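You operate a simulated robot arm through the tools that you are given. There is no shell and no other tool. Be economical: measure what you need, move in short steps, check, and stop when the job is done.

The job below is to be done with a simulated robot arm. You get a single attempt, and the scene is never put back.

Task
Zero the wheel tester on the steel wheel and put the wheel back.
Fine: turn the zero knob till the running tester reads 0.0 mm; then switch off and move the slide back before the wheel comes out.

It is judged by the outcome, as a careful person would: the job done as asked, and still so three seconds after it is handed in. It fails if anything else is knocked over, pushed out of place, dropped, spilled or broken.

Robot
A 6-joint arm with a two-finger parallel gripper, fixed in place. Base frame: the origin is at the foot of the arm, x ahead of it, y to its left, z up; the work surface is at about z = 0. Lengths are in m, angles in degrees, forces in N, time in s.
With the tool pointing down near the work surface it reaches from about 0.14 to 0.58 m from the base axis. Its first joint turns from -66.0 to 66.0 degrees. Payload 2.1 kg.
The TCP is the grasp point between the finger pads, 0.03 m short of the fingertips. In the tool frame z runs along the fingers and y along their closing line. Largest opening 0.094 m; finger width 0.028, thickness 0.01; the body of the gripper, 0.05 by 0.096 m, starts 0.055 m behind the TCP.
Orientation is told as [roll, pitch, yaw] about the base's x, y, z axes, in that order, counted from this pose: with the fingers straight down and closing along the base's y, the tool's x points along the base's -x, its y along +y and its z along -z.

Tools
- The arm moves only by the tool drive_tool. Its arguments are lists of equal length, an entry for each row: "offset": the shift along the base's x, y, z in cm, a list of three; "rot": the turn, a rotation vector about the base's x, y, z in degrees, a list of three; "hand": the gripper command, from -1 (shut) to 1 (fully open), values between in proportion. In form: {"offset": [[x, y, z], ...], "rot": [[ax, ay, az], ...], "hand": [hand, ...]}. A call has 1 to 8 rows; each row is the pose to reach, as a shift and turn from the pose commanded when the call began. Rows are played at 5 a second. More than 0.05 m and 8.6 degrees between two rows, or a gripper value outside its range, and nothing of the call is played. Where a pose cannot be reached the arm comes as near as it can. A force on the tool above 90 N (or 10 N above the force at the start of the call, whichever is more), or a blocked arm, ends the call early, and 0.2 s more pass. The fingers move at their own pace (about 0.072 m/s each) and stop on an object; they squeeze with about 28 N. The grip force told is the motor's: it shows also when the fingers shut on nothing. Time passes only in rows, and 0.2 s behind the last, so rows that repeat a pose let the fingers close. It gives the time, the measured TCP pose, the force on the tool (base axes), the opening and the grip force at its end, in the units of the frame above (readings bear some noise), with the torque about the TCP (base axes, N m) and any sound that the robot's microphone picked up, and new pictures: "views" is both (left out), scene, wrist or none.
- Cameras (640 x 400 px; columns grow to the right, rows downward): "scene" is fixed at [0.0597, -0.3726, 0.4916]; the picture's right is [0.75, -0.66, 0.00], its down [-0.33, -0.38, -0.86] and it looks along [0.57, 0.65, -0.51] (base axes); focal length 314 px, centre (320, 200). "wrist" rides on the gripper at [0.076, 0.014, -0.103] in the tool frame; the picture's right is [-0.18, 0.98, 0.00], its down [-0.75, -0.14, -0.64] and it looks along [-0.63, -0.12, 0.77] (tool axes); focal length 243 px, centre (320, 200). There is no depth. A picture from a camera that has moved, and an enlarged one, comes with that camera's place and axes in the base frame and with its lens.
- inspect(camera, box): a new picture of the part [left, top, right, bottom] of that camera's present view, enlarged. It takes no simulated time.
- finish_job(): hands the job in; it is judged then, once.

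Work in short steps. Places have to be worked out from the pictures, the camera data and where the tool is seen: move nearer, look again, correct. Check each grasp and each placing, and mend what went wrong. You have 120 turns and 200 pictures in all, those below and enlarged ones among them. Open the gripper and draw the arm clear of the work before you hand the job in, unless the task says otherwise; then end with one line.

The tools are called after "Request:" as name(argument=value, ...) on one line, values as JSON. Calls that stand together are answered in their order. drive_tool: Moves the arm, as the interface text tells. Its arguments: {"type":"object","properties":{"offset":{"type":"array","items":{"type":"array","items":{"type":"number"}}},"rot":{"type":"array","items":{"type":"array","items":{"type":"number"}}},"hand":{"type":"array","items":{"type":"number"}},"views":{"type":"string","enum":["both","scene","wrist","none"]}},"required":["offset","rot","hand"]} The other tools are called the same way: inspect (camera, box) takes an enlarged picture of a part of a camera's view; finish_job () hands the job in.

At the start:

```text
t: 0.0
ee_pos: [0.2689, -0.1005, 0.3273]
ee_rot: [0.0, 0.1, -0.1]
force: [-0.1, 0.1, -0.1]
wrist_torque: [0.0, 0.0, -0.03]
width: 0.094
grip_force: 0.0
```

scene: 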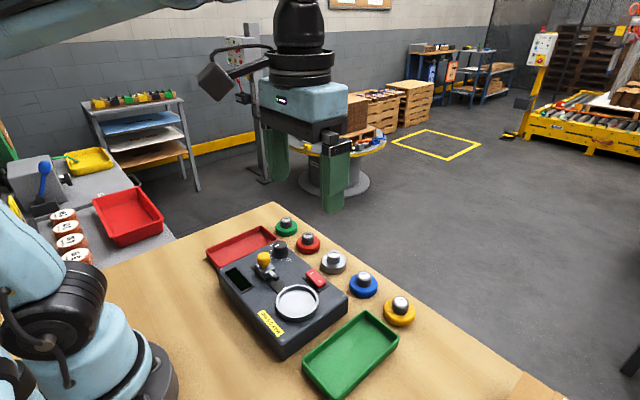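
wrist: 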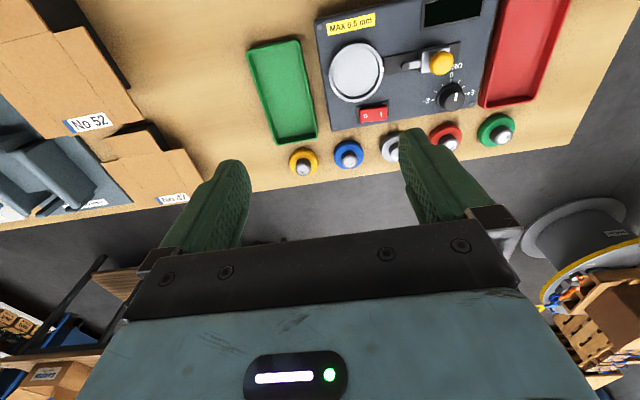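

I'll take a closer look at the tester in both cameras.

Request:
inspect(camera="scene", box=[200, 200, 430, 360])

Request:
inspect(camera="wrist", box=[240, 0, 560, 200])

```text
2.50 times, centred on (315, 280) of scene
camera zoom: at [0.0597, -0.3726, 0.4916], right [0.75, -0.66, 0.0], down [-0.33, -0.38, -0.86], along [0.57, 0.65, -0.51], focal length 786 px, centre (332, 0)
```

zoom: 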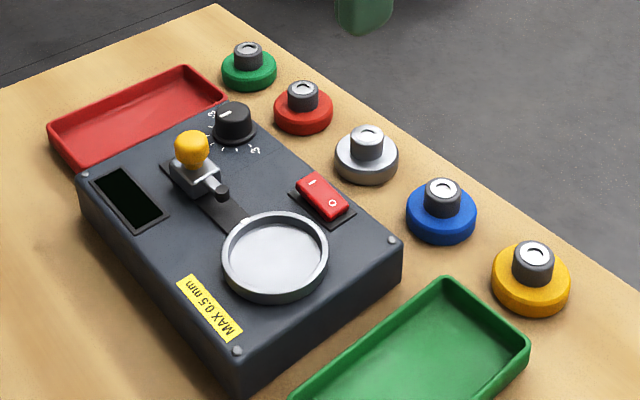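

```text
2.00 times, centred on (400, 100) of wrist
camera zoom: at [0.1944, -0.0867, 0.4284], right [0.18, 0.98, 0.0], down [0.75, -0.14, 0.64], along [0.63, -0.12, -0.77], focal length 485 px, centre (160, 400)
```

zoom: 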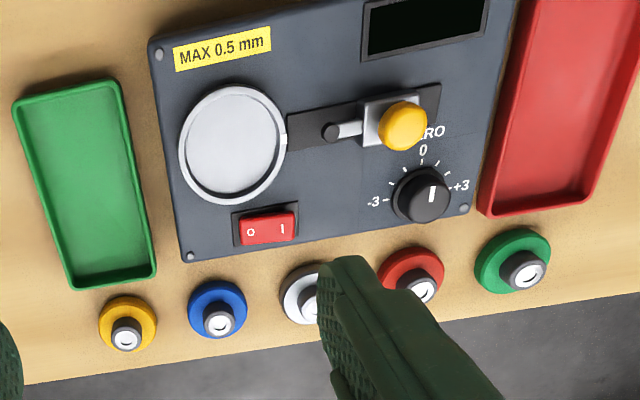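

Estimates: steel wheel hub at about (0.429, 0.004), top z≈0.04; dish at (0.288, -0.051); slide knob at (0.288, 0.053, 0.08); zero knob at (0.340, 0.077); switch at (0.350, -0.030). I'll move above the steel wheel to refine that one.

Request:
drive_tool(offset=[[2.7, 1.8, -3], [5.4, 3.5, -6], [8, 5.2, -9], [10.7, 7, -12], [13.4, 8.8, -15], [16, 10.5, -17.5], [16, 10.5, -17.5]], rot=[[0, 0, 0], [0, 0, 0], [0, 0, 0], [0, 0, 0], [0, 0, 0], [0, 0, 0], [0, 0, 0]], hand=[0.5, 0.0, -0.1, -0.1, -0.1, -0.1, -0.1])

```text
t: 1.6
ee_pos: [0.4285, 0.0032, 0.1505]
ee_rot: [0.0, 0.0, 0.0]
force: [-0.1, -0.1, -0.2]
wrist_torque: [-0.02, -0.01, 0.01]
width: 0.0425
grip_force: 0.1
camera wrist: at [0.3525, 0.0167, 0.2522], right [0.18, 0.98, 0.0], down [0.75, -0.14, 0.64], along [0.63, -0.12, -0.77], focal length 243 px, centre (320, 200)
```

scene: 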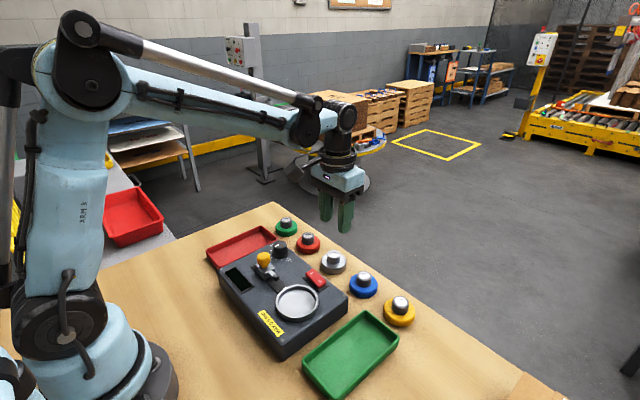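
wrist: 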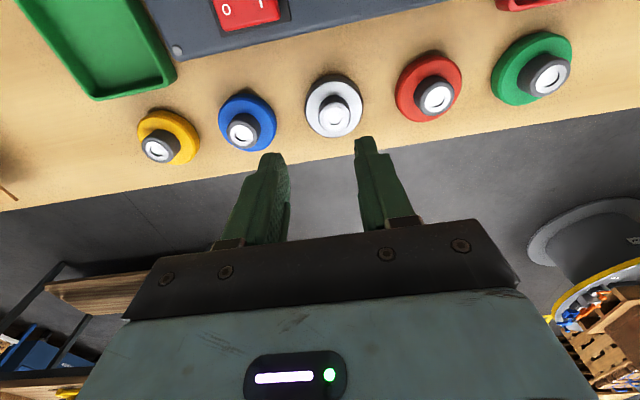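

Refining the wheel position with zoomed views.

Request:
inspect(camera="wrist", box=[280, 60, 400, 135])

Request:
inspect(camera="scene", box=[290, 230, 386, 290])

```text
5.33 times, centred on (340, 98) of wrist
camera zoom: at [0.3525, 0.0167, 0.2522], right [0.18, 0.98, 0.0], down [0.75, -0.14, 0.64], along [0.63, -0.12, -0.77], focal length 1294 px, centre (213, 747)
```

zoom: 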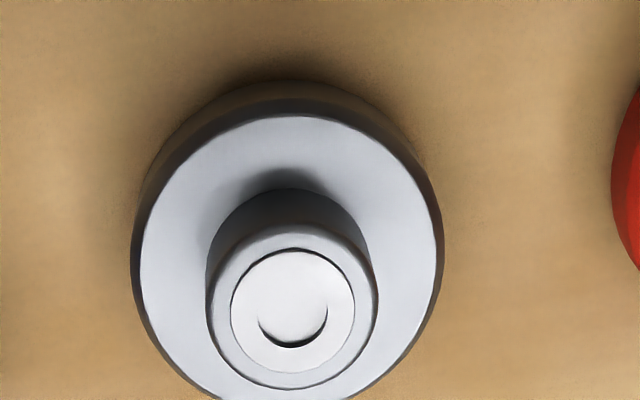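

```text
6.67 times, centred on (338, 260) of scene
camera zoom: at [0.0597, -0.3726, 0.4916], right [0.75, -0.66, 0.0], down [-0.33, -0.38, -0.86], along [0.57, 0.65, -0.51], focal length 2097 px, centre (200, -200)
```

zoom: 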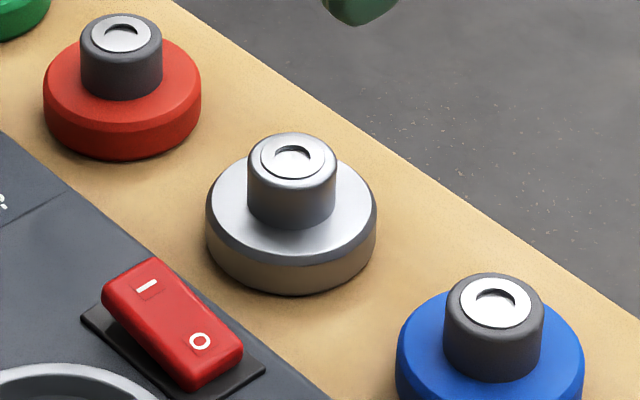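

Hub centre is about (0.4375, 0.0135), top z 0.037, diameter about 29 mm, with the rim top around z 0.018. I'll centre above it and descend partway first.

Request:
drive_tool(offset=[[0.9, 1.0, 0], [0.9, 1.0, -4], [0.9, 1.0, -7], [0.9, 1.0, -7]], rot=[[0, 0, 0], [0, 0, 0], [0, 0, 0], [0, 0, 0]], hand=[0.0, 0.0, 0.0, 0.0])

Request:
inspect(camera="scene", box=[280, 200, 408, 280])

```text
t: 2.6
ee_pos: [0.4387, 0.0142, 0.0841]
ee_rot: [0.0, 0.0, 0.0]
force: [-0.1, 0.2, 0.3]
wrist_torque: [-0.02, 0.03, -0.02]
width: 0.0468
grip_force: 0.0
camera wrist: at [0.3637, 0.0276, 0.1845], right [0.18, 0.98, 0.0], down [0.75, -0.14, 0.64], along [0.63, -0.12, -0.77], focal length 243 px, centre (320, 200)
```

scene: 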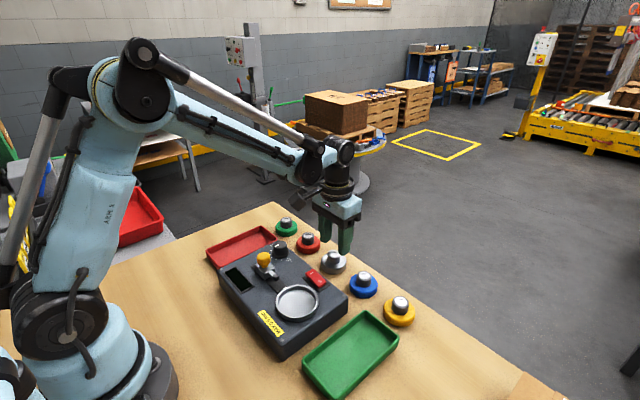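
wrist: 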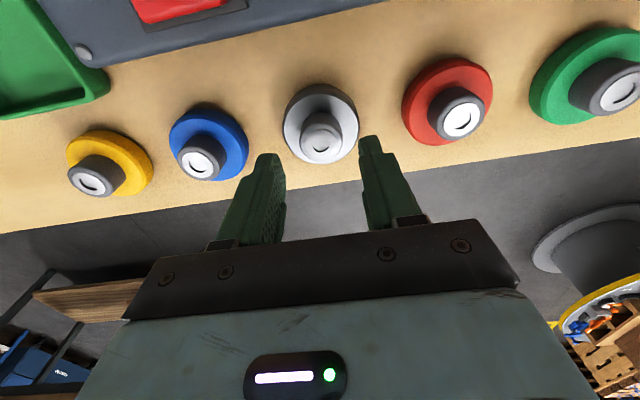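

```text
5.00 times, centred on (344, 240) of scene
camera zoom: at [0.0597, -0.3726, 0.4916], right [0.75, -0.66, 0.0], down [-0.33, -0.38, -0.86], along [0.57, 0.65, -0.51], focal length 1573 px, centre (200, 0)
```

zoom: 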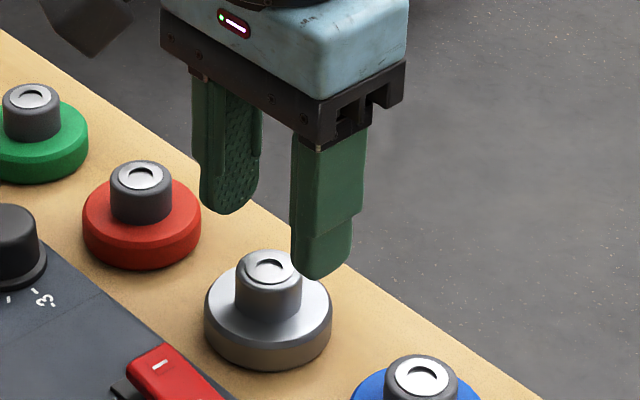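

The wheel is centred to within 2 mm. I'll descend so the fingertips reach z≈0.021 and then close.

Request:
drive_tool(offset=[[-0.15, 0, -1.6], [-0.15, 0, -3.2], [-0.15, 0, -3.2], [-0.15, 0, -3.2], [-0.15, 0, -3.2]], rot=[[0, 0, 0], [0, 0, 0], [0, 0, 0], [0, 0, 0], [0, 0, 0]], hand=[0.0, 0.0, 0.0, -0.5, -0.5])

Request:
inspect(camera="scene", box=[280, 210, 408, 290])

```text
t: 3.8
ee_pos: [0.4388, 0.0141, 0.0518]
ee_rot: [0.1, 0.0, 0.1]
force: [-0.1, -0.1, -0.2]
wrist_torque: [0.01, -0.04, 0.02]
width: 0.0292
grip_force: 27.8
camera wrist: at [0.363, 0.0271, 0.1524], right [0.18, 0.98, 0.0], down [0.75, -0.14, 0.64], along [0.63, -0.12, -0.77], focal length 243 px, centre (320, 200)
```

scene: 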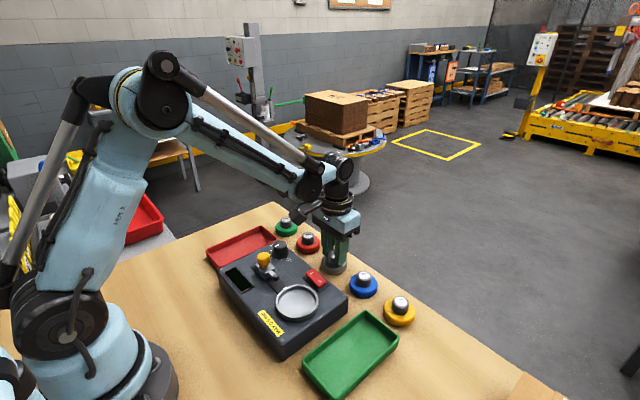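
wrist: 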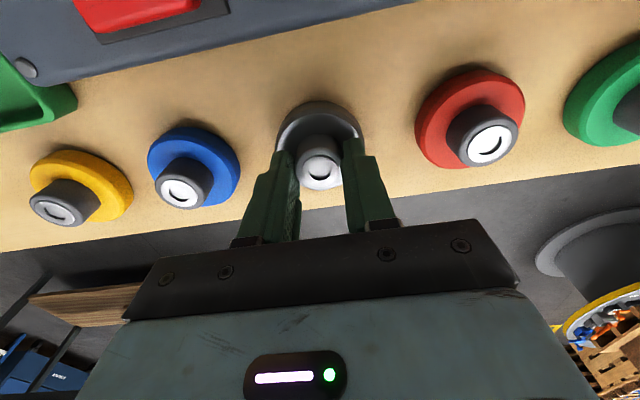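

```text
5.00 times, centred on (344, 250) of scene
camera zoom: at [0.0597, -0.3726, 0.4916], right [0.75, -0.66, 0.0], down [-0.33, -0.38, -0.86], along [0.57, 0.65, -0.51], focal length 1573 px, centre (200, -50)
```

zoom: 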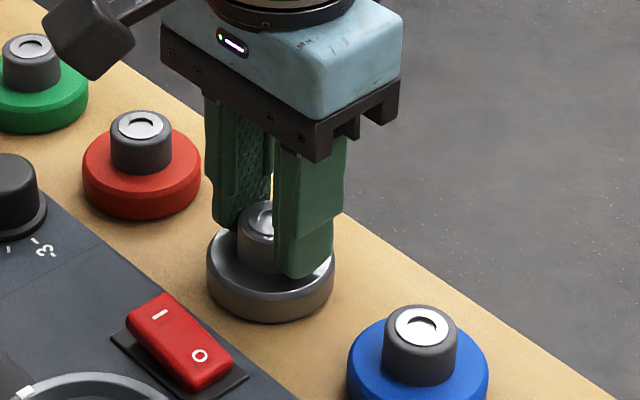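

The hub is gripped (29 mm). I'll lift 9 cm and zoom in on the tester from the scene camera.

Request:
drive_tool(offset=[[0, 0, 2], [0, 0, 5], [0, 0, 9], [0, 0, 9]], rot=[[0, 0, 0], [0, 0, 0], [0, 0, 0], [0, 0, 0]], hand=[-0.5, -0.5, -0.5, -0.5])

Request:
inspect(camera="scene", box=[230, 235, 342, 305])

Request:
inspect(camera="scene", box=[250, 265, 362, 335])

```text
t: 4.8
ee_pos: [0.4371, 0.0107, 0.1432]
ee_rot: [0.1, -0.1, 0.0]
force: [-0.2, -0.1, -3.3]
wrist_torque: [0.0, -0.02, 0.02]
width: 0.0294
grip_force: 27.6
camera wrist: at [0.3603, 0.0257, 0.2435], right [0.18, 0.98, 0.0], down [0.75, -0.14, 0.64], along [0.63, -0.12, -0.77], focal length 243 px, centre (320, 200)
```

scene: 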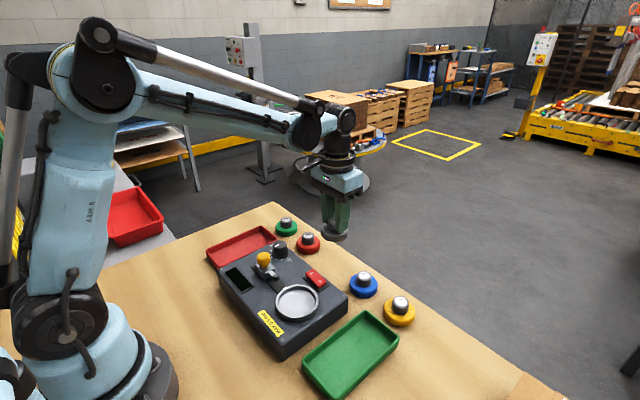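
wrist: 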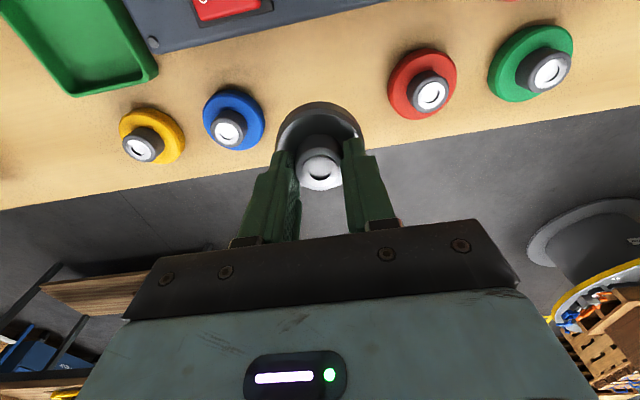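

```text
5.71 times, centred on (286, 270) of scene
camera zoom: at [0.0597, -0.3726, 0.4916], right [0.75, -0.66, 0.0], down [-0.33, -0.38, -0.86], along [0.57, 0.65, -0.51], focal length 1797 px, centre (514, -200)
```

zoom: 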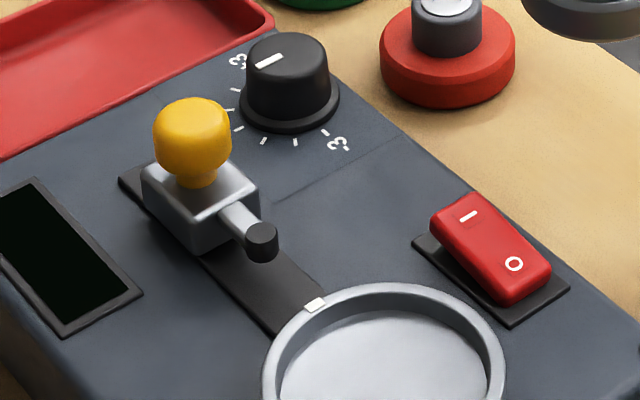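

```text
5.71 times, centred on (306, 300) of scene
camera zoom: at [0.0597, -0.3726, 0.4916], right [0.75, -0.66, 0.0], down [-0.33, -0.38, -0.86], along [0.57, 0.65, -0.51], focal length 1797 px, centre (400, -371)
```

zoom: 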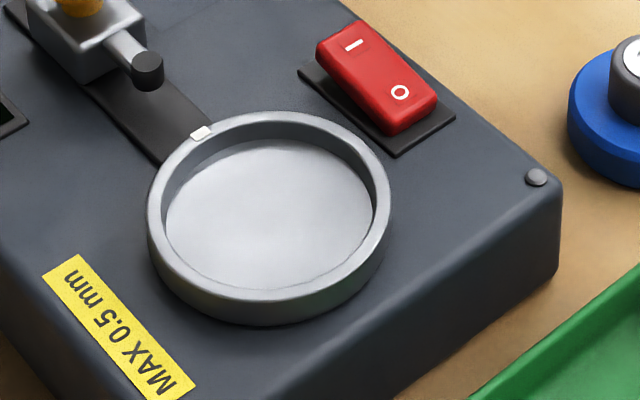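

The dish centre is about (0.286, -0.053), rim z≈0.05. I'll carry the wheel above it with the wheel bottom at about z=0.085.

Request:
drive_tool(offset=[[-3, -1.4, 0], [-6, -2.7, 0], [-9, -4.1, 0], [-12, -5.4, 0], [-15, -6.75, 0], [-15, -6.75, -1], [-15, -6.75, -1]], rot=[[0, 0, 0], [0, 0, 0], [0, 0, 0], [0, 0, 0], [0, 0, 0], [0, 0, 0], [0, 0, 0]], hand=[-0.5, -0.5, -0.5, -0.5, -0.5, -0.5, -0.5])

Request:
inspect(camera="scene", box=[240, 230, 368, 310])

```text
t: 6.4
ee_pos: [0.2864, -0.0519, 0.129]
ee_rot: [0.0, -0.1, 0.0]
force: [-0.9, -0.2, -3.7]
wrist_torque: [0.0, 0.0, -0.02]
width: 0.029
grip_force: 28.3
camera wrist: at [0.2106, -0.0396, 0.2304], right [0.18, 0.98, 0.0], down [0.75, -0.14, 0.64], along [0.63, -0.12, -0.77], focal length 243 px, centre (320, 200)
```

scene: 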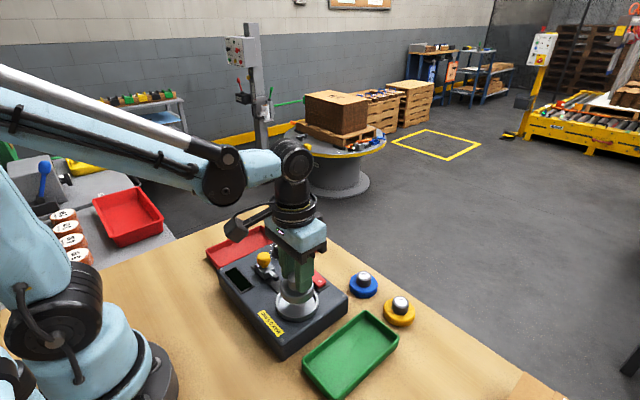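
wrist: 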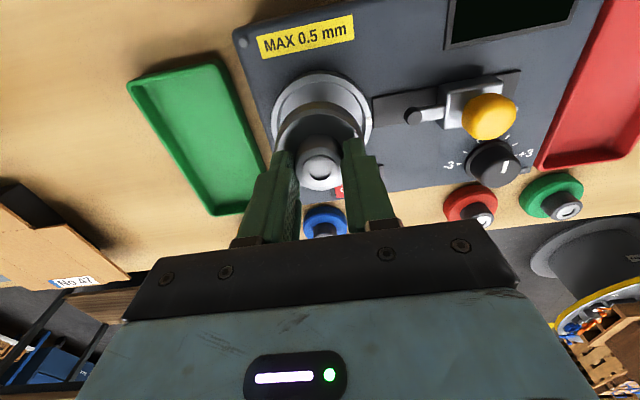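

```text
5.00 times, centred on (304, 270) of scene
camera zoom: at [0.0597, -0.3726, 0.4916], right [0.75, -0.66, 0.0], down [-0.33, -0.38, -0.86], along [0.57, 0.65, -0.51], focal length 1573 px, centre (400, -150)
```

zoom: 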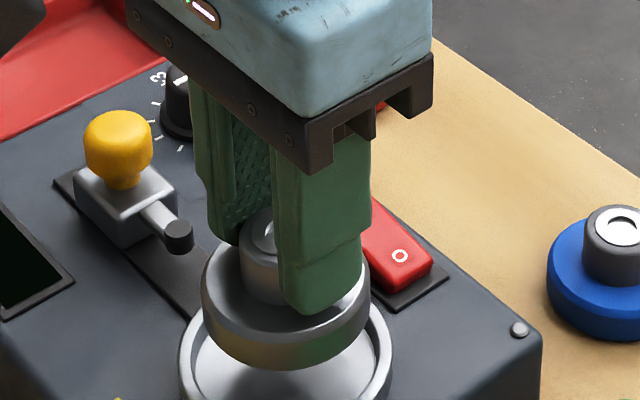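

The wheel is aligned over the dish to about 1 mm. I'll descend 3 cm, then look.

Request:
drive_tool(offset=[[0, 0, -1.5], [0, 0, -2.8], [0, 0, -2.8]], rot=[[0, 0, 0], [0, 0, 0], [0, 0, 0]], hand=[-0.5, -0.5, -0.5], views="none")

Request:
inspect(camera="scene", box=[250, 250, 362, 320])

Request:
inspect(camera="wrist", box=[240, 60, 400, 160])

```text
t: 7.2
ee_pos: [0.2883, -0.0526, 0.102]
ee_rot: [0.0, 0.1, 0.0]
force: [0.2, -0.2, 20.2]
wrist_torque: [-0.11, 0.16, -0.02]
width: 0.0293
grip_force: 27.9
```

```text
5.71 times, centred on (306, 285) of scene
camera zoom: at [0.0596, -0.3726, 0.4917], right [0.75, -0.66, 0.0], down [-0.33, -0.38, -0.86], along [0.57, 0.65, -0.51], focal length 1797 px, centre (400, -286)
```

zoom: 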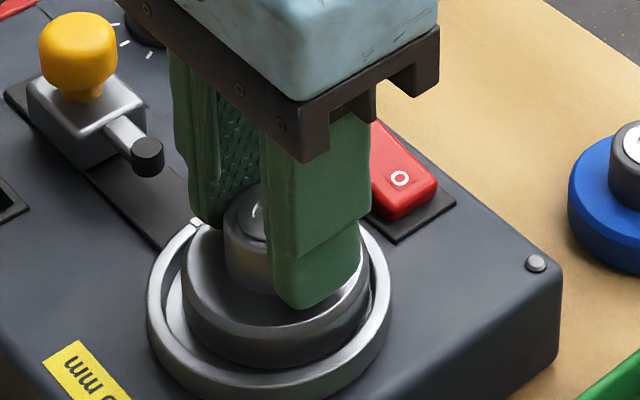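

```text
4.00 times, centred on (320, 110) of wrist
camera zoom: at [0.2125, -0.0386, 0.2024], right [0.18, 0.98, 0.0], down [0.75, -0.14, 0.64], along [0.63, -0.12, -0.77], focal length 970 px, centre (320, 560)
```

zoom: 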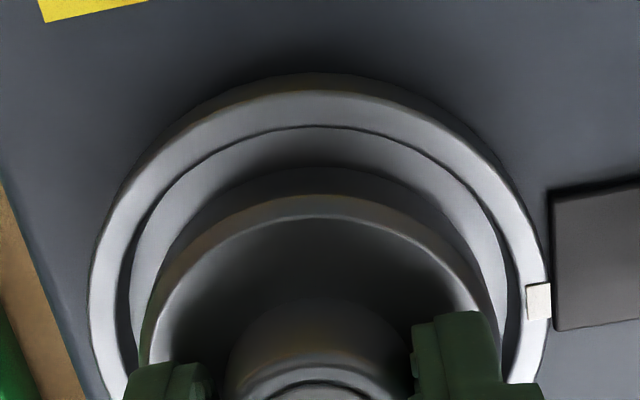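

Contact came slightly early (20 N), and the wheel sits about 2–3 mm toward +x in the dish. I'll raise 3 mm, shift, and lower again gently.

Request:
drive_tool(offset=[[0, 0, 0.3], [-0.2, 0.1, 0.3], [-0.2, 0.1, 0.15], [-0.2, 0.1, 0.15]], rot=[[0, 0, 0], [0, 0, 0], [0, 0, 0], [0, 0, 0]], hand=[-0.5, -0.5, -0.5, -0.5], views="none")

Request:
inspect(camera="scene", box=[260, 265, 340, 315])

```text
t: 8.2
ee_pos: [0.2858, -0.0528, 0.1044]
ee_rot: [0.0, 0.1, 0.1]
force: [0.8, -1.1, -1.9]
wrist_torque: [0.01, 0.0, 0.01]
width: 0.0293
grip_force: 28.1
```

```text
8.00 times, centred on (300, 290) of scene
camera zoom: at [0.0597, -0.3726, 0.4916], right [0.75, -0.66, 0.0], down [-0.33, -0.38, -0.86], along [0.57, 0.65, -0.51], focal length 2516 px, centre (480, -520)
```

zoom: 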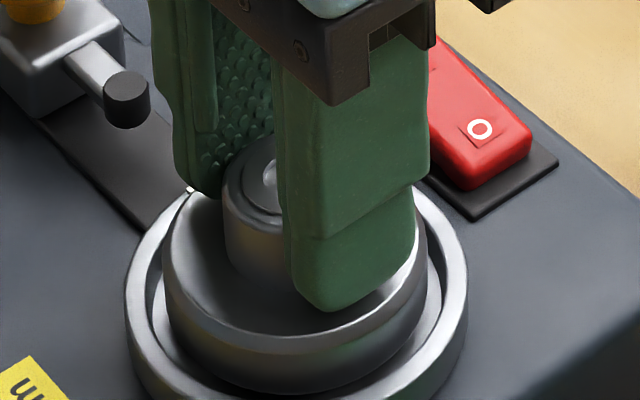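

The wheel is now centred laterally. Lowering gently.

Request:
drive_tool(offset=[[0, 0, -0.1], [0, 0, -0.2], [0, 0, -0.2]], rot=[[0, 0, 0], [0, 0, 0], [0, 0, 0]], hand=[-0.5, -0.5, -0.5], views="none")

Request:
inspect(camera="scene", box=[260, 270, 340, 320])

Request:
inspect(camera="wrist", box=[240, 60, 400, 160])

```text
t: 9.0
ee_pos: [0.286, -0.0521, 0.1033]
ee_rot: [0.0, 0.1, 0.0]
force: [-0.3, -0.2, -3.3]
wrist_torque: [0.02, 0.01, -0.01]
width: 0.0292
grip_force: 28.4
```

```text
8.00 times, centred on (300, 295) of scene
camera zoom: at [0.0597, -0.3726, 0.4916], right [0.75, -0.66, 0.0], down [-0.33, -0.38, -0.86], along [0.57, 0.65, -0.51], focal length 2516 px, centre (480, -560)
```

zoom: 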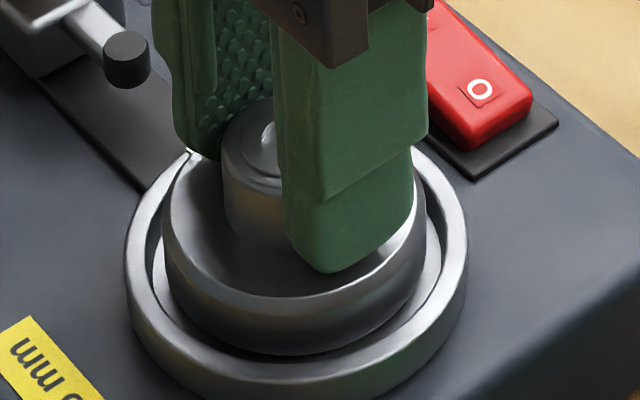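

```text
4.00 times, centred on (320, 110) of wrist
camera zoom: at [0.2102, -0.0376, 0.2031], right [0.18, 0.98, 0.0], down [0.75, -0.14, 0.64], along [0.63, -0.12, -0.77], focal length 970 px, centre (320, 560)
```

zoom: 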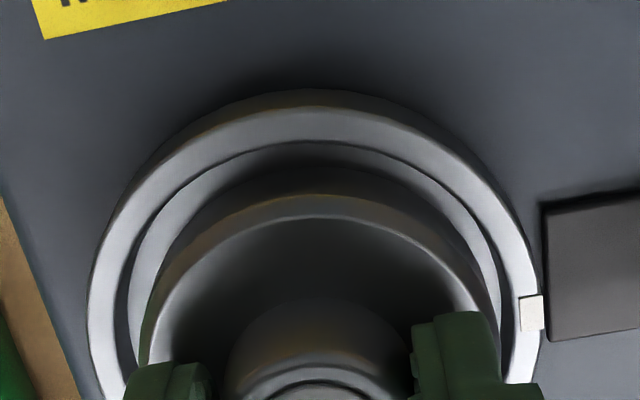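

No contact yet. Continuing down 2 mm.

Request:
drive_tool(offset=[[0, 0, -0.1], [0, 0, -0.15], [0, 0, -0.15]], rot=[[0, 0, 0], [0, 0, 0], [0, 0, 0]], hand=[-0.5, -0.5, -0.5], views="none")

```text
t: 9.8
ee_pos: [0.2858, -0.0509, 0.1007]
ee_rot: [0.1, 0.0, 0.1]
force: [1.4, 8.9, 21.3]
wrist_torque: [0.05, 0.07, -0.04]
width: 0.0289
grip_force: 28.5
```

Contact now includes a +y side force of 9 N, which suggests the wheel is touching the -y lip. Let me look.

Request:
inspect(camera="scene", box=[260, 270, 340, 320])

Request:
inspect(camera="wrist", box=[240, 60, 400, 160])

```text
8.00 times, centred on (300, 295) of scene
camera zoom: at [0.0596, -0.3726, 0.4917], right [0.75, -0.66, 0.0], down [-0.33, -0.38, -0.86], along [0.57, 0.65, -0.51], focal length 2516 px, centre (480, -560)
```

zoom: 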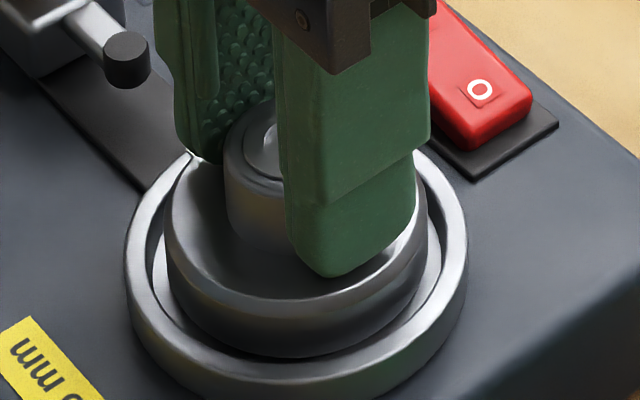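

```text
4.00 times, centred on (320, 110) of wrist
camera zoom: at [0.2104, -0.038, 0.2018], right [0.18, 0.98, 0.0], down [0.75, -0.14, 0.64], along [0.63, -0.12, -0.77], focal length 970 px, centre (320, 560)
```

zoom: 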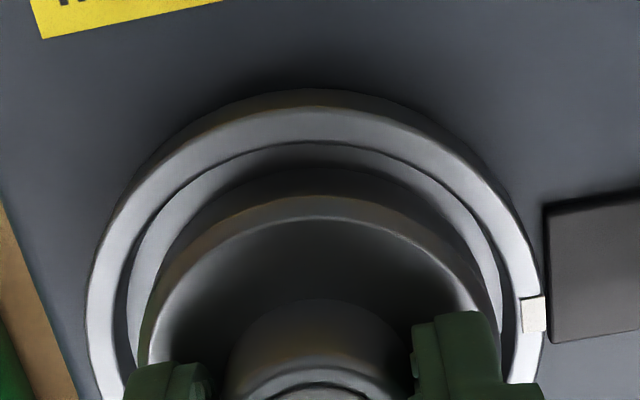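

The torque puts the contact on the -y edge of the wheel, so I'll raise slightly, shift +1.5 mm in y and lower again.

Request:
drive_tool(offset=[[0, 0, 0.2], [0, 0.15, 0.2], [0, 0.15, 0.05], [0, 0.15, 0], [0, 0.15, 0]], rot=[[0, 0, 0], [0, 0, 0], [0, 0, 0], [0, 0, 0], [0, 0, 0]], hand=[-0.5, -0.5, -0.5, -0.5, -0.5], views="none")

```text
t: 11.0
ee_pos: [0.2865, -0.0513, 0.0999]
ee_rot: [0.0, -0.1, 0.0]
force: [-3.8, 1.3, 19.4]
wrist_torque: [0.17, 0.18, 0.03]
width: 0.0293
grip_force: 28.0
```

Contact is now nearly central and flat, so the wheel is on the dish floor. I'll ease off the pressure and open slightly.

Request:
drive_tool(offset=[[0, 0, 0.1], [0, 0, 0.1], [0, 0, 0.1], [0, 0, 0.1]], rot=[[0, 0, 0], [0, 0, 0], [0, 0, 0], [0, 0, 0]], hand=[-0.5, -0.3, -0.15, -0.05], views="none")

Request:
inspect(camera="scene", box=[260, 270, 340, 320])

```text
t: 12.0
ee_pos: [0.2846, -0.0515, 0.1014]
ee_rot: [0.0, 0.0, 0.0]
force: [0.9, 0.2, 0.6]
wrist_torque: [-0.02, 0.01, 0.0]
width: 0.0445
grip_force: 0.0
```

```text
8.00 times, centred on (300, 295) of scene
camera zoom: at [0.0597, -0.3726, 0.4916], right [0.75, -0.66, 0.0], down [-0.33, -0.38, -0.86], along [0.57, 0.65, -0.51], focal length 2516 px, centre (480, -560)
```

zoom: 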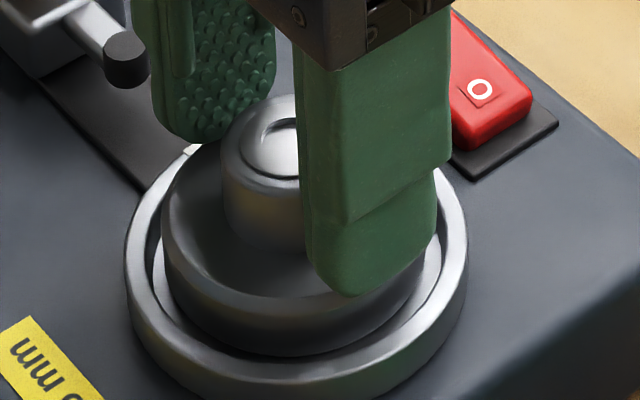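

Released. Raising to see how the wheel sits.

Request:
drive_tool(offset=[[0, 0, 2], [0, 0, 5], [0, 0, 9], [0, 0, 9]], rot=[[0, 0, 0], [0, 0, 0], [0, 0, 0], [0, 0, 0]], hand=[-0.05, -0.05, -0.05, -0.05], views="wrist")

Request:
inspect(camera="scene", box=[240, 240, 352, 310])

Request:
inspect(camera="wrist", box=[220, 0, 540, 200])

```text
t: 13.0
ee_pos: [0.2874, -0.0493, 0.192]
ee_rot: [0.0, 0.1, 0.0]
force: [-0.2, 0.6, 0.4]
wrist_torque: [0.01, -0.03, -0.01]
width: 0.0448
grip_force: 0.0
camera wrist: at [0.2117, -0.0359, 0.2928], right [0.18, 0.98, 0.0], down [0.75, -0.14, 0.64], along [0.63, -0.12, -0.77], focal length 243 px, centre (320, 200)
```

wrist: 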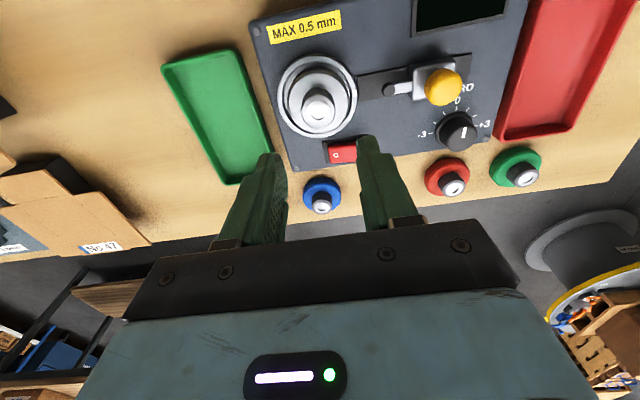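

```text
5.71 times, centred on (296, 275) of scene
camera zoom: at [0.0597, -0.3726, 0.4916], right [0.75, -0.66, 0.0], down [-0.33, -0.38, -0.86], along [0.57, 0.65, -0.51], focal length 1797 px, centre (457, -229)
```

zoom: 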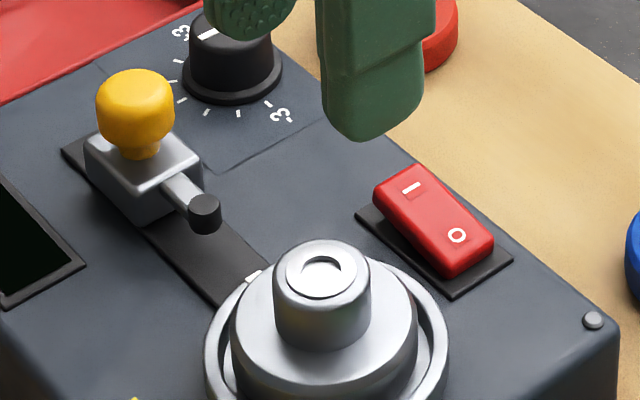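

```text
2.00 times, centred on (380, 100) of wrist
camera zoom: at [0.2117, -0.0359, 0.2928], right [0.18, 0.98, 0.0], down [0.75, -0.14, 0.64], along [0.63, -0.12, -0.77], focal length 485 px, centre (200, 400)
```

zoom: 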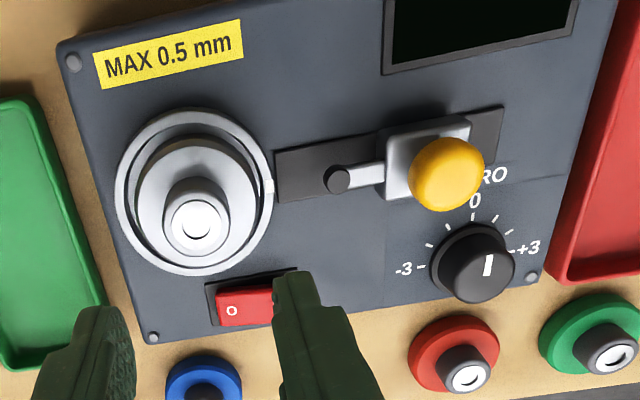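

The wheel is seated and centred. The slide knob's centre is about (0.285, 0.050, 0.085), so I'll move above it and descend until the fingertips are near z=0.078.

Request:
drive_tool(offset=[[0, 3.5, 0], [0.1, 7, -1], [0.1, 10.05, -3], [0.1, 10.05, -5], [0.1, 10.05, -5]], rot=[[0, 0, 0], [0, 0, 0], [0, 0, 0], [0, 0, 0], [0, 0, 0]], hand=[-0.05, 0, 0, 0, 0], views="wrist")

Request:
inspect(camera="scene", box=[220, 220, 348, 300])

```text
t: 14.2
ee_pos: [0.2872, 0.0504, 0.1429]
ee_rot: [0.0, 0.0, 0.1]
force: [0.1, 0.2, 0.3]
wrist_torque: [0.0, -0.02, -0.01]
width: 0.0467
grip_force: 0.0
camera wrist: at [0.2115, 0.0643, 0.2436], right [0.18, 0.98, 0.0], down [0.75, -0.14, 0.64], along [0.63, -0.12, -0.77], focal length 243 px, centre (320, 200)
```

wrist: 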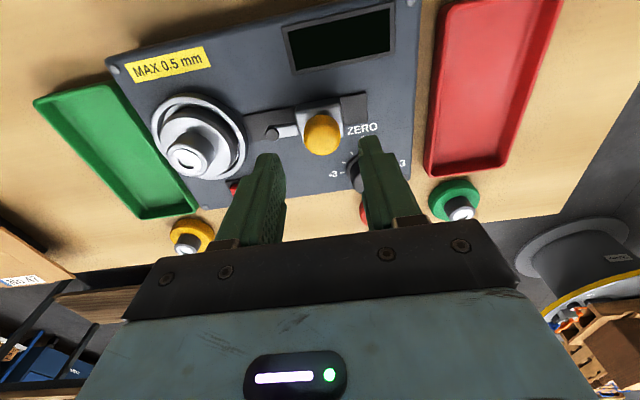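

```text
5.00 times, centred on (284, 260) of scene
camera zoom: at [0.0597, -0.3726, 0.4916], right [0.75, -0.66, 0.0], down [-0.33, -0.38, -0.86], along [0.57, 0.65, -0.51], focal length 1573 px, centre (500, -100)
```

zoom: 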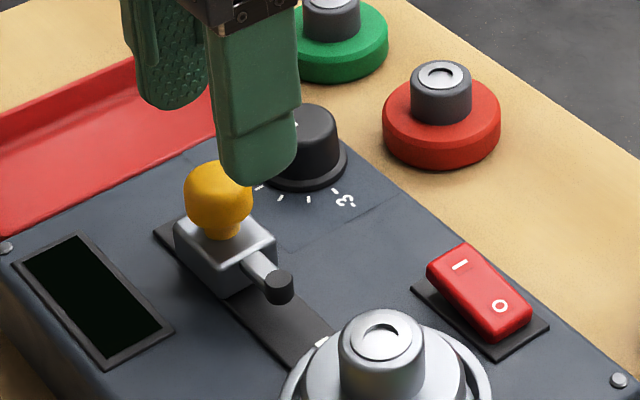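

Aligned within about 2 mm. Descending and closing on the slide knob.

Request:
drive_tool(offset=[[-0.1, 0.15, -1.7], [-0.1, 0.15, -3.3], [-0.1, 0.15, -3.3], [-0.1, 0.15, -3.3], [-0.1, 0.15, -3.3]], rot=[[0, 0, 0], [0, 0, 0], [0, 0, 0], [0, 0, 0], [0, 0, 0]], hand=[0, 0, -0.2, -0.6, -0.6], views="wrist")

Request:
inspect(camera="scene", box=[220, 220, 348, 300])

```text
t: 15.4
ee_pos: [0.2832, 0.0531, 0.109]
ee_rot: [-0.1, 0.0, -0.1]
force: [2.6, -5.3, -8.7]
wrist_torque: [0.17, 0.24, 0.01]
width: 0.0252
grip_force: 45.1
camera wrist: at [0.2084, 0.0663, 0.2099], right [0.18, 0.98, 0.0], down [0.75, -0.14, 0.64], along [0.63, -0.12, -0.77], focal length 243 px, centre (320, 200)
```

wrist: 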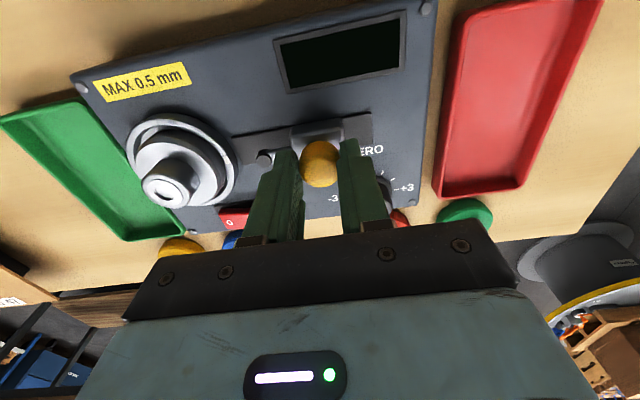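

```text
5.00 times, centred on (284, 260) of scene
camera zoom: at [0.0597, -0.3726, 0.4916], right [0.75, -0.66, 0.0], down [-0.33, -0.38, -0.86], along [0.57, 0.65, -0.51], focal length 1573 px, centre (500, -100)
```

zoom: 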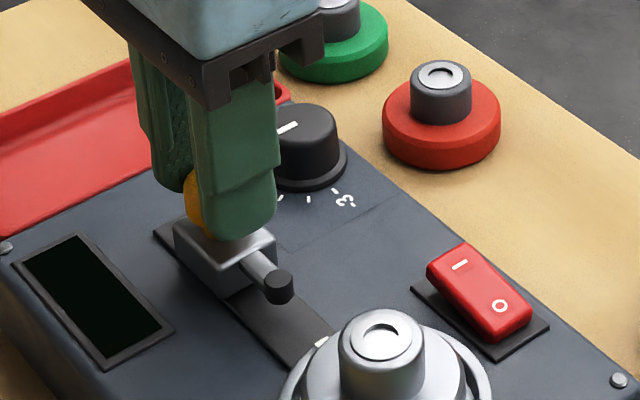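

The knob is gripped. The probe tip is at about y≈0.008 and the wheel rim at about y≈-0.022, so I'll slide 2 cm along -y first.

Request:
drive_tool(offset=[[0, -0.4, 0], [0, -0.8, 0], [0, -1.2, 0], [0, -1.6, 0], [0, -2.0, 0], [0, -2.0, 0]], rot=[[0, 0, 0], [0, 0, 0], [0, 0, 0], [0, 0, 0], [0, 0, 0], [0, 0, 0]], hand=[-0.6, -0.6, -0.6, -0.6, -0.6, -0.6], views="none")

Request:
inspect(camera="scene", box=[240, 240, 352, 310])

```text
t: 16.8
ee_pos: [0.2845, 0.0303, 0.108]
ee_rot: [0.0, 0.1, -0.1]
force: [-16.3, -0.5, 28.6]
wrist_torque: [0.35, 0.85, 0.02]
width: 0.025
grip_force: 44.8
```

```text
5.71 times, centred on (296, 275) of scene
camera zoom: at [0.0596, -0.3726, 0.4916], right [0.75, -0.66, 0.0], down [-0.33, -0.38, -0.86], along [0.57, 0.65, -0.51], focal length 1797 px, centre (457, -229)
```

zoom: 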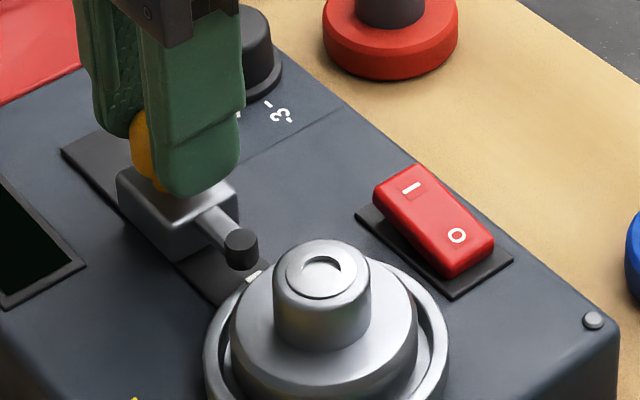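

The slide moves; the rail gives some side load, so I'll correct by -1 mm in x and +1.5 mm in z while advancing another 5 mm.

Request:
drive_tool(offset=[[-0.05, 0, 0.1], [-0.1, -0.2, 0.15], [-0.1, -0.4, 0.15], [-0.12, -0.5, 0.15], [-0.12, -0.5, 0.15]], rot=[[0, 0, 0], [0, 0, 0], [0, 0, 0], [0, 0, 0], [0, 0, 0]], hand=[-0.6, -0.6, -0.6, -0.6, -0.6], views="none")

Request:
inspect(camera="scene", box=[260, 260, 340, 310])

```text
t: 18.0
ee_pos: [0.2857, 0.0261, 0.1102]
ee_rot: [0.0, 0.0, 0.0]
force: [-5.3, -0.6, -32.7]
wrist_torque: [0.25, -0.18, 0.02]
width: 0.0251
grip_force: 44.7
```

```text
8.00 times, centred on (300, 285) of scene
camera zoom: at [0.0598, -0.3726, 0.4916], right [0.75, -0.66, 0.0], down [-0.33, -0.38, -0.86], along [0.57, 0.65, -0.51], focal length 2516 px, centre (480, -480)
```

zoom: 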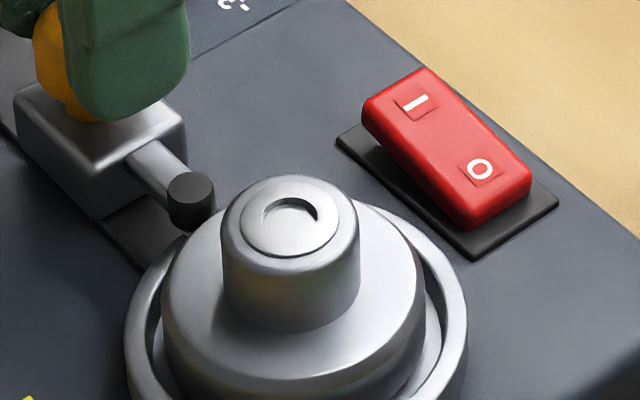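

Overcorrected in z, so I'll ease it back 0.7 mm and advance 3 mm while watching the y force.

Request:
drive_tool(offset=[[-0.03, 0, -0.07], [-0.03, -0.15, -0.07], [-0.03, -0.3, -0.07], [-0.03, -0.3, -0.07]], rot=[[0, 0, 0], [0, 0, 0], [0, 0, 0], [0, 0, 0]], hand=[-0.6, -0.6, -0.6, -0.6], views="none")

Request:
inspect(camera="scene", box=[260, 260, 340, 310])

Request:
inspect(camera="wrist", box=[120, 40, 440, 240])

```text
t: 19.0
ee_pos: [0.2848, 0.0229, 0.1093]
ee_rot: [0.0, -0.1, 0.0]
force: [-4.1, -1.9, 34.5]
wrist_torque: [0.25, 0.32, 0.02]
width: 0.0254
grip_force: 45.4
```

```text
8.00 times, centred on (300, 285) of scene
camera zoom: at [0.0596, -0.3726, 0.4916], right [0.75, -0.66, 0.0], down [-0.33, -0.38, -0.86], along [0.57, 0.65, -0.51], focal length 2516 px, centre (480, -480)
```

zoom: 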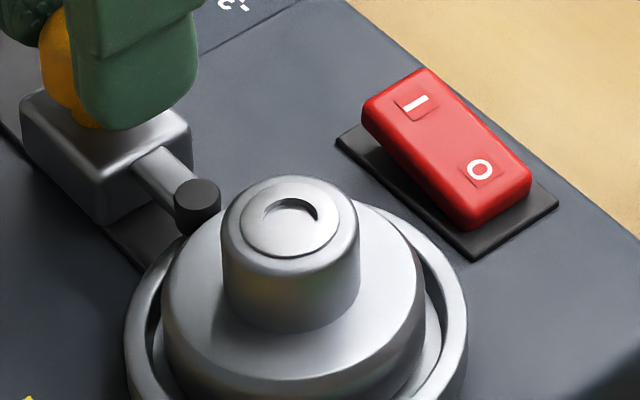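

```text
2.00 times, centred on (280, 140) of wrist
camera zoom: at [0.2094, 0.0372, 0.2103], right [0.18, 0.98, 0.0], down [0.75, -0.14, 0.64], along [0.63, -0.12, -0.77], focal length 485 px, centre (400, 320)
```

zoom: 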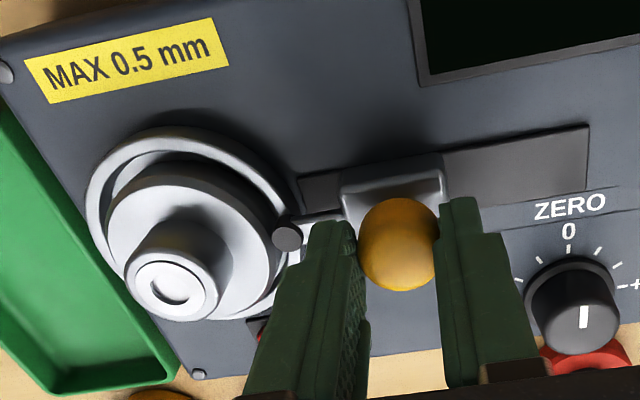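

The tip is now at the wheel's edge. I'll ease z up 0.35 mm and advance 2 mm.

Request:
drive_tool(offset=[[-0.02, 0, 0.035], [-0.02, -0.1, 0.035], [-0.02, -0.2, 0.035], [-0.02, -0.2, 0.035]], rot=[[0, 0, 0], [0, 0, 0], [0, 0, 0], [0, 0, 0]], hand=[-0.6, -0.6, -0.6, -0.6], views="none")

Request:
inspect(camera="scene", box=[260, 260, 340, 310])

Request:
inspect(camera="wrist", box=[140, 80, 300, 180])

```text
t: 20.0
ee_pos: [0.2846, 0.0219, 0.1099]
ee_rot: [0.1, -0.3, -0.1]
force: [17.8, 5.6, -22.8]
wrist_torque: [-0.2, -0.86, 0.02]
width: 0.025
grip_force: 45.2
```

```text
8.00 times, centred on (300, 285) of scene
camera zoom: at [0.0598, -0.3726, 0.4916], right [0.75, -0.66, 0.0], down [-0.33, -0.38, -0.86], along [0.57, 0.65, -0.51], focal length 2516 px, centre (480, -480)
```

zoom: 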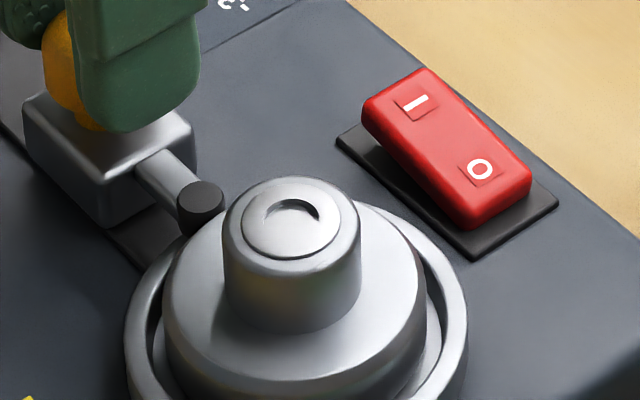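

```text
4.00 times, centred on (220, 130) of wrist
camera zoom: at [0.2088, 0.0358, 0.2099], right [0.18, 0.98, 0.0], down [0.75, -0.14, 0.65], along [0.64, -0.12, -0.76], focal length 970 px, centre (720, 480)
```

zoom: 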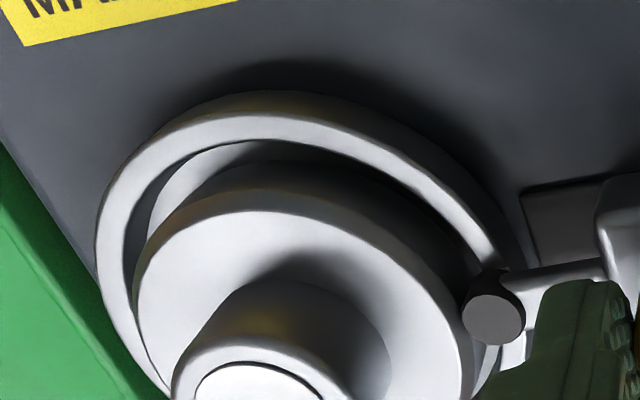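

The wheel shifted about 0.5 mm, so contact has begun. I'll relax the cross loads and push 1 mm more to see whether there is a stop.

Request:
drive_tool(offset=[[0.03, 0, -0.02], [0.03, -0.1, -0.02], [0.03, -0.1, -0.02]], rot=[[0, 0, 0], [0, 0, 0], [0, 0, 0]], hand=[-0.6, -0.6, -0.6], views="none")

Request:
inspect(camera="scene", box=[260, 260, 340, 310])

```text
t: 20.8
ee_pos: [0.2842, 0.0237, 0.1098]
ee_rot: [0.2, -0.1, 0.0]
force: [9.7, 15.2, -16.6]
wrist_torque: [0.02, -1.24, 0.06]
width: 0.0247
grip_force: 44.8
```

```text
8.00 times, centred on (300, 285) of scene
camera zoom: at [0.0597, -0.3726, 0.4916], right [0.75, -0.66, 0.0], down [-0.33, -0.38, -0.86], along [0.57, 0.65, -0.51], focal length 2516 px, centre (480, -480)
```

zoom: 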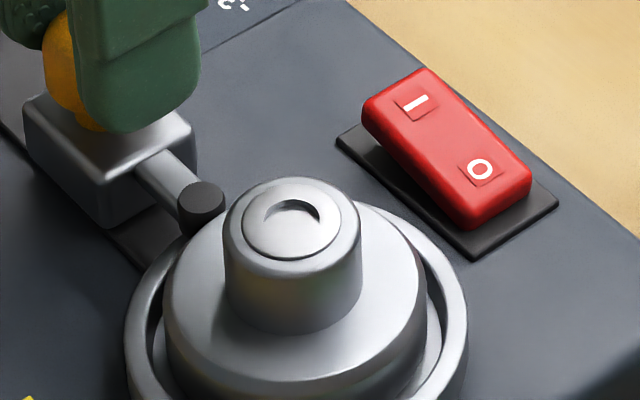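

Fy reached 15 N with no motion, so the slide is at its stop against the wheel. I'll release, lift, and move above the switch's "I" end (about 0.351, -0.016).

Request:
drive_tool(offset=[[0, 0.08, 0], [0, 0.08, 0], [0, 0.08, 0], [0, 0.08, 2], [0, 0.08, 5]], rot=[[0, 0, 0], [0, 0, 0], [0, 0, 0], [0, 0, 0], [0, 0, 0]], hand=[-0.6, -0.2, 0, 0, 0], views="none")

Request:
drive_tool(offset=[[3.4, -1.8, 0], [6.8, -3.6, 0], [6.8, -3.6, -2], [6.8, -3.6, -4], [6.8, -3.6, -4]], rot=[[0, 0, 0], [0, 0, 0], [0, 0, 0], [0, 0, 0], [0, 0, 0]], hand=[-1, -1, -1, -1, -1])

Request:
inspect(camera="scene", box=[250, 230, 362, 300])

```text
t: 22.0
ee_pos: [0.2845, 0.0207, 0.1587]
ee_rot: [0.0, 0.0, 0.0]
force: [0.2, 0.0, -0.2]
wrist_torque: [-0.02, 0.0, 0.0]
width: 0.0467
grip_force: 0.1
```

```text
t: 23.2
ee_pos: [0.3518, -0.016, 0.1193]
ee_rot: [0.0, 0.0, 0.0]
force: [-0.7, 0.4, 0.1]
wrist_torque: [-0.01, 0.02, 0.01]
width: 0.0001
grip_force: 27.7
camera wrist: at [0.277, -0.0021, 0.2203], right [0.18, 0.98, 0.0], down [0.75, -0.14, 0.64], along [0.63, -0.12, -0.77], focal length 243 px, centre (320, 200)
```

scene: 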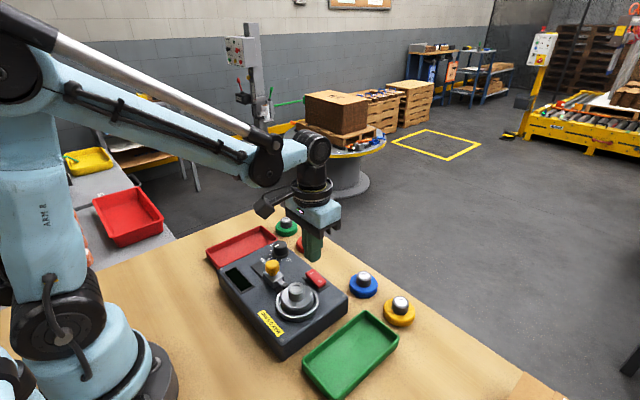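
wrist: 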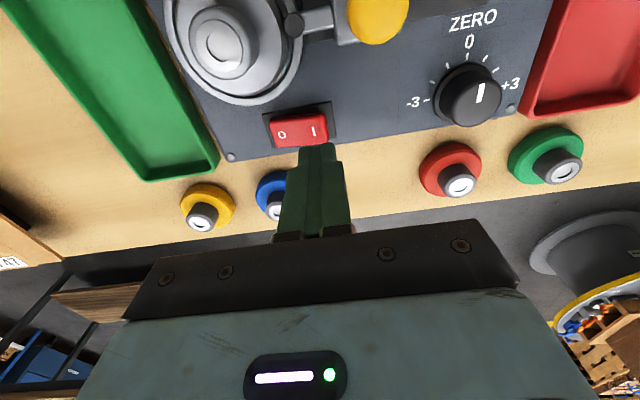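

```text
5.71 times, centred on (306, 265) of scene
camera zoom: at [0.0597, -0.3726, 0.4916], right [0.75, -0.66, 0.0], down [-0.33, -0.38, -0.86], along [0.57, 0.65, -0.51], focal length 1797 px, centre (400, -171)
```

zoom: 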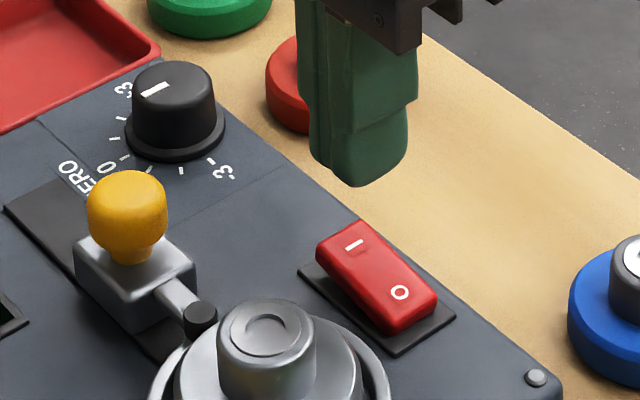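

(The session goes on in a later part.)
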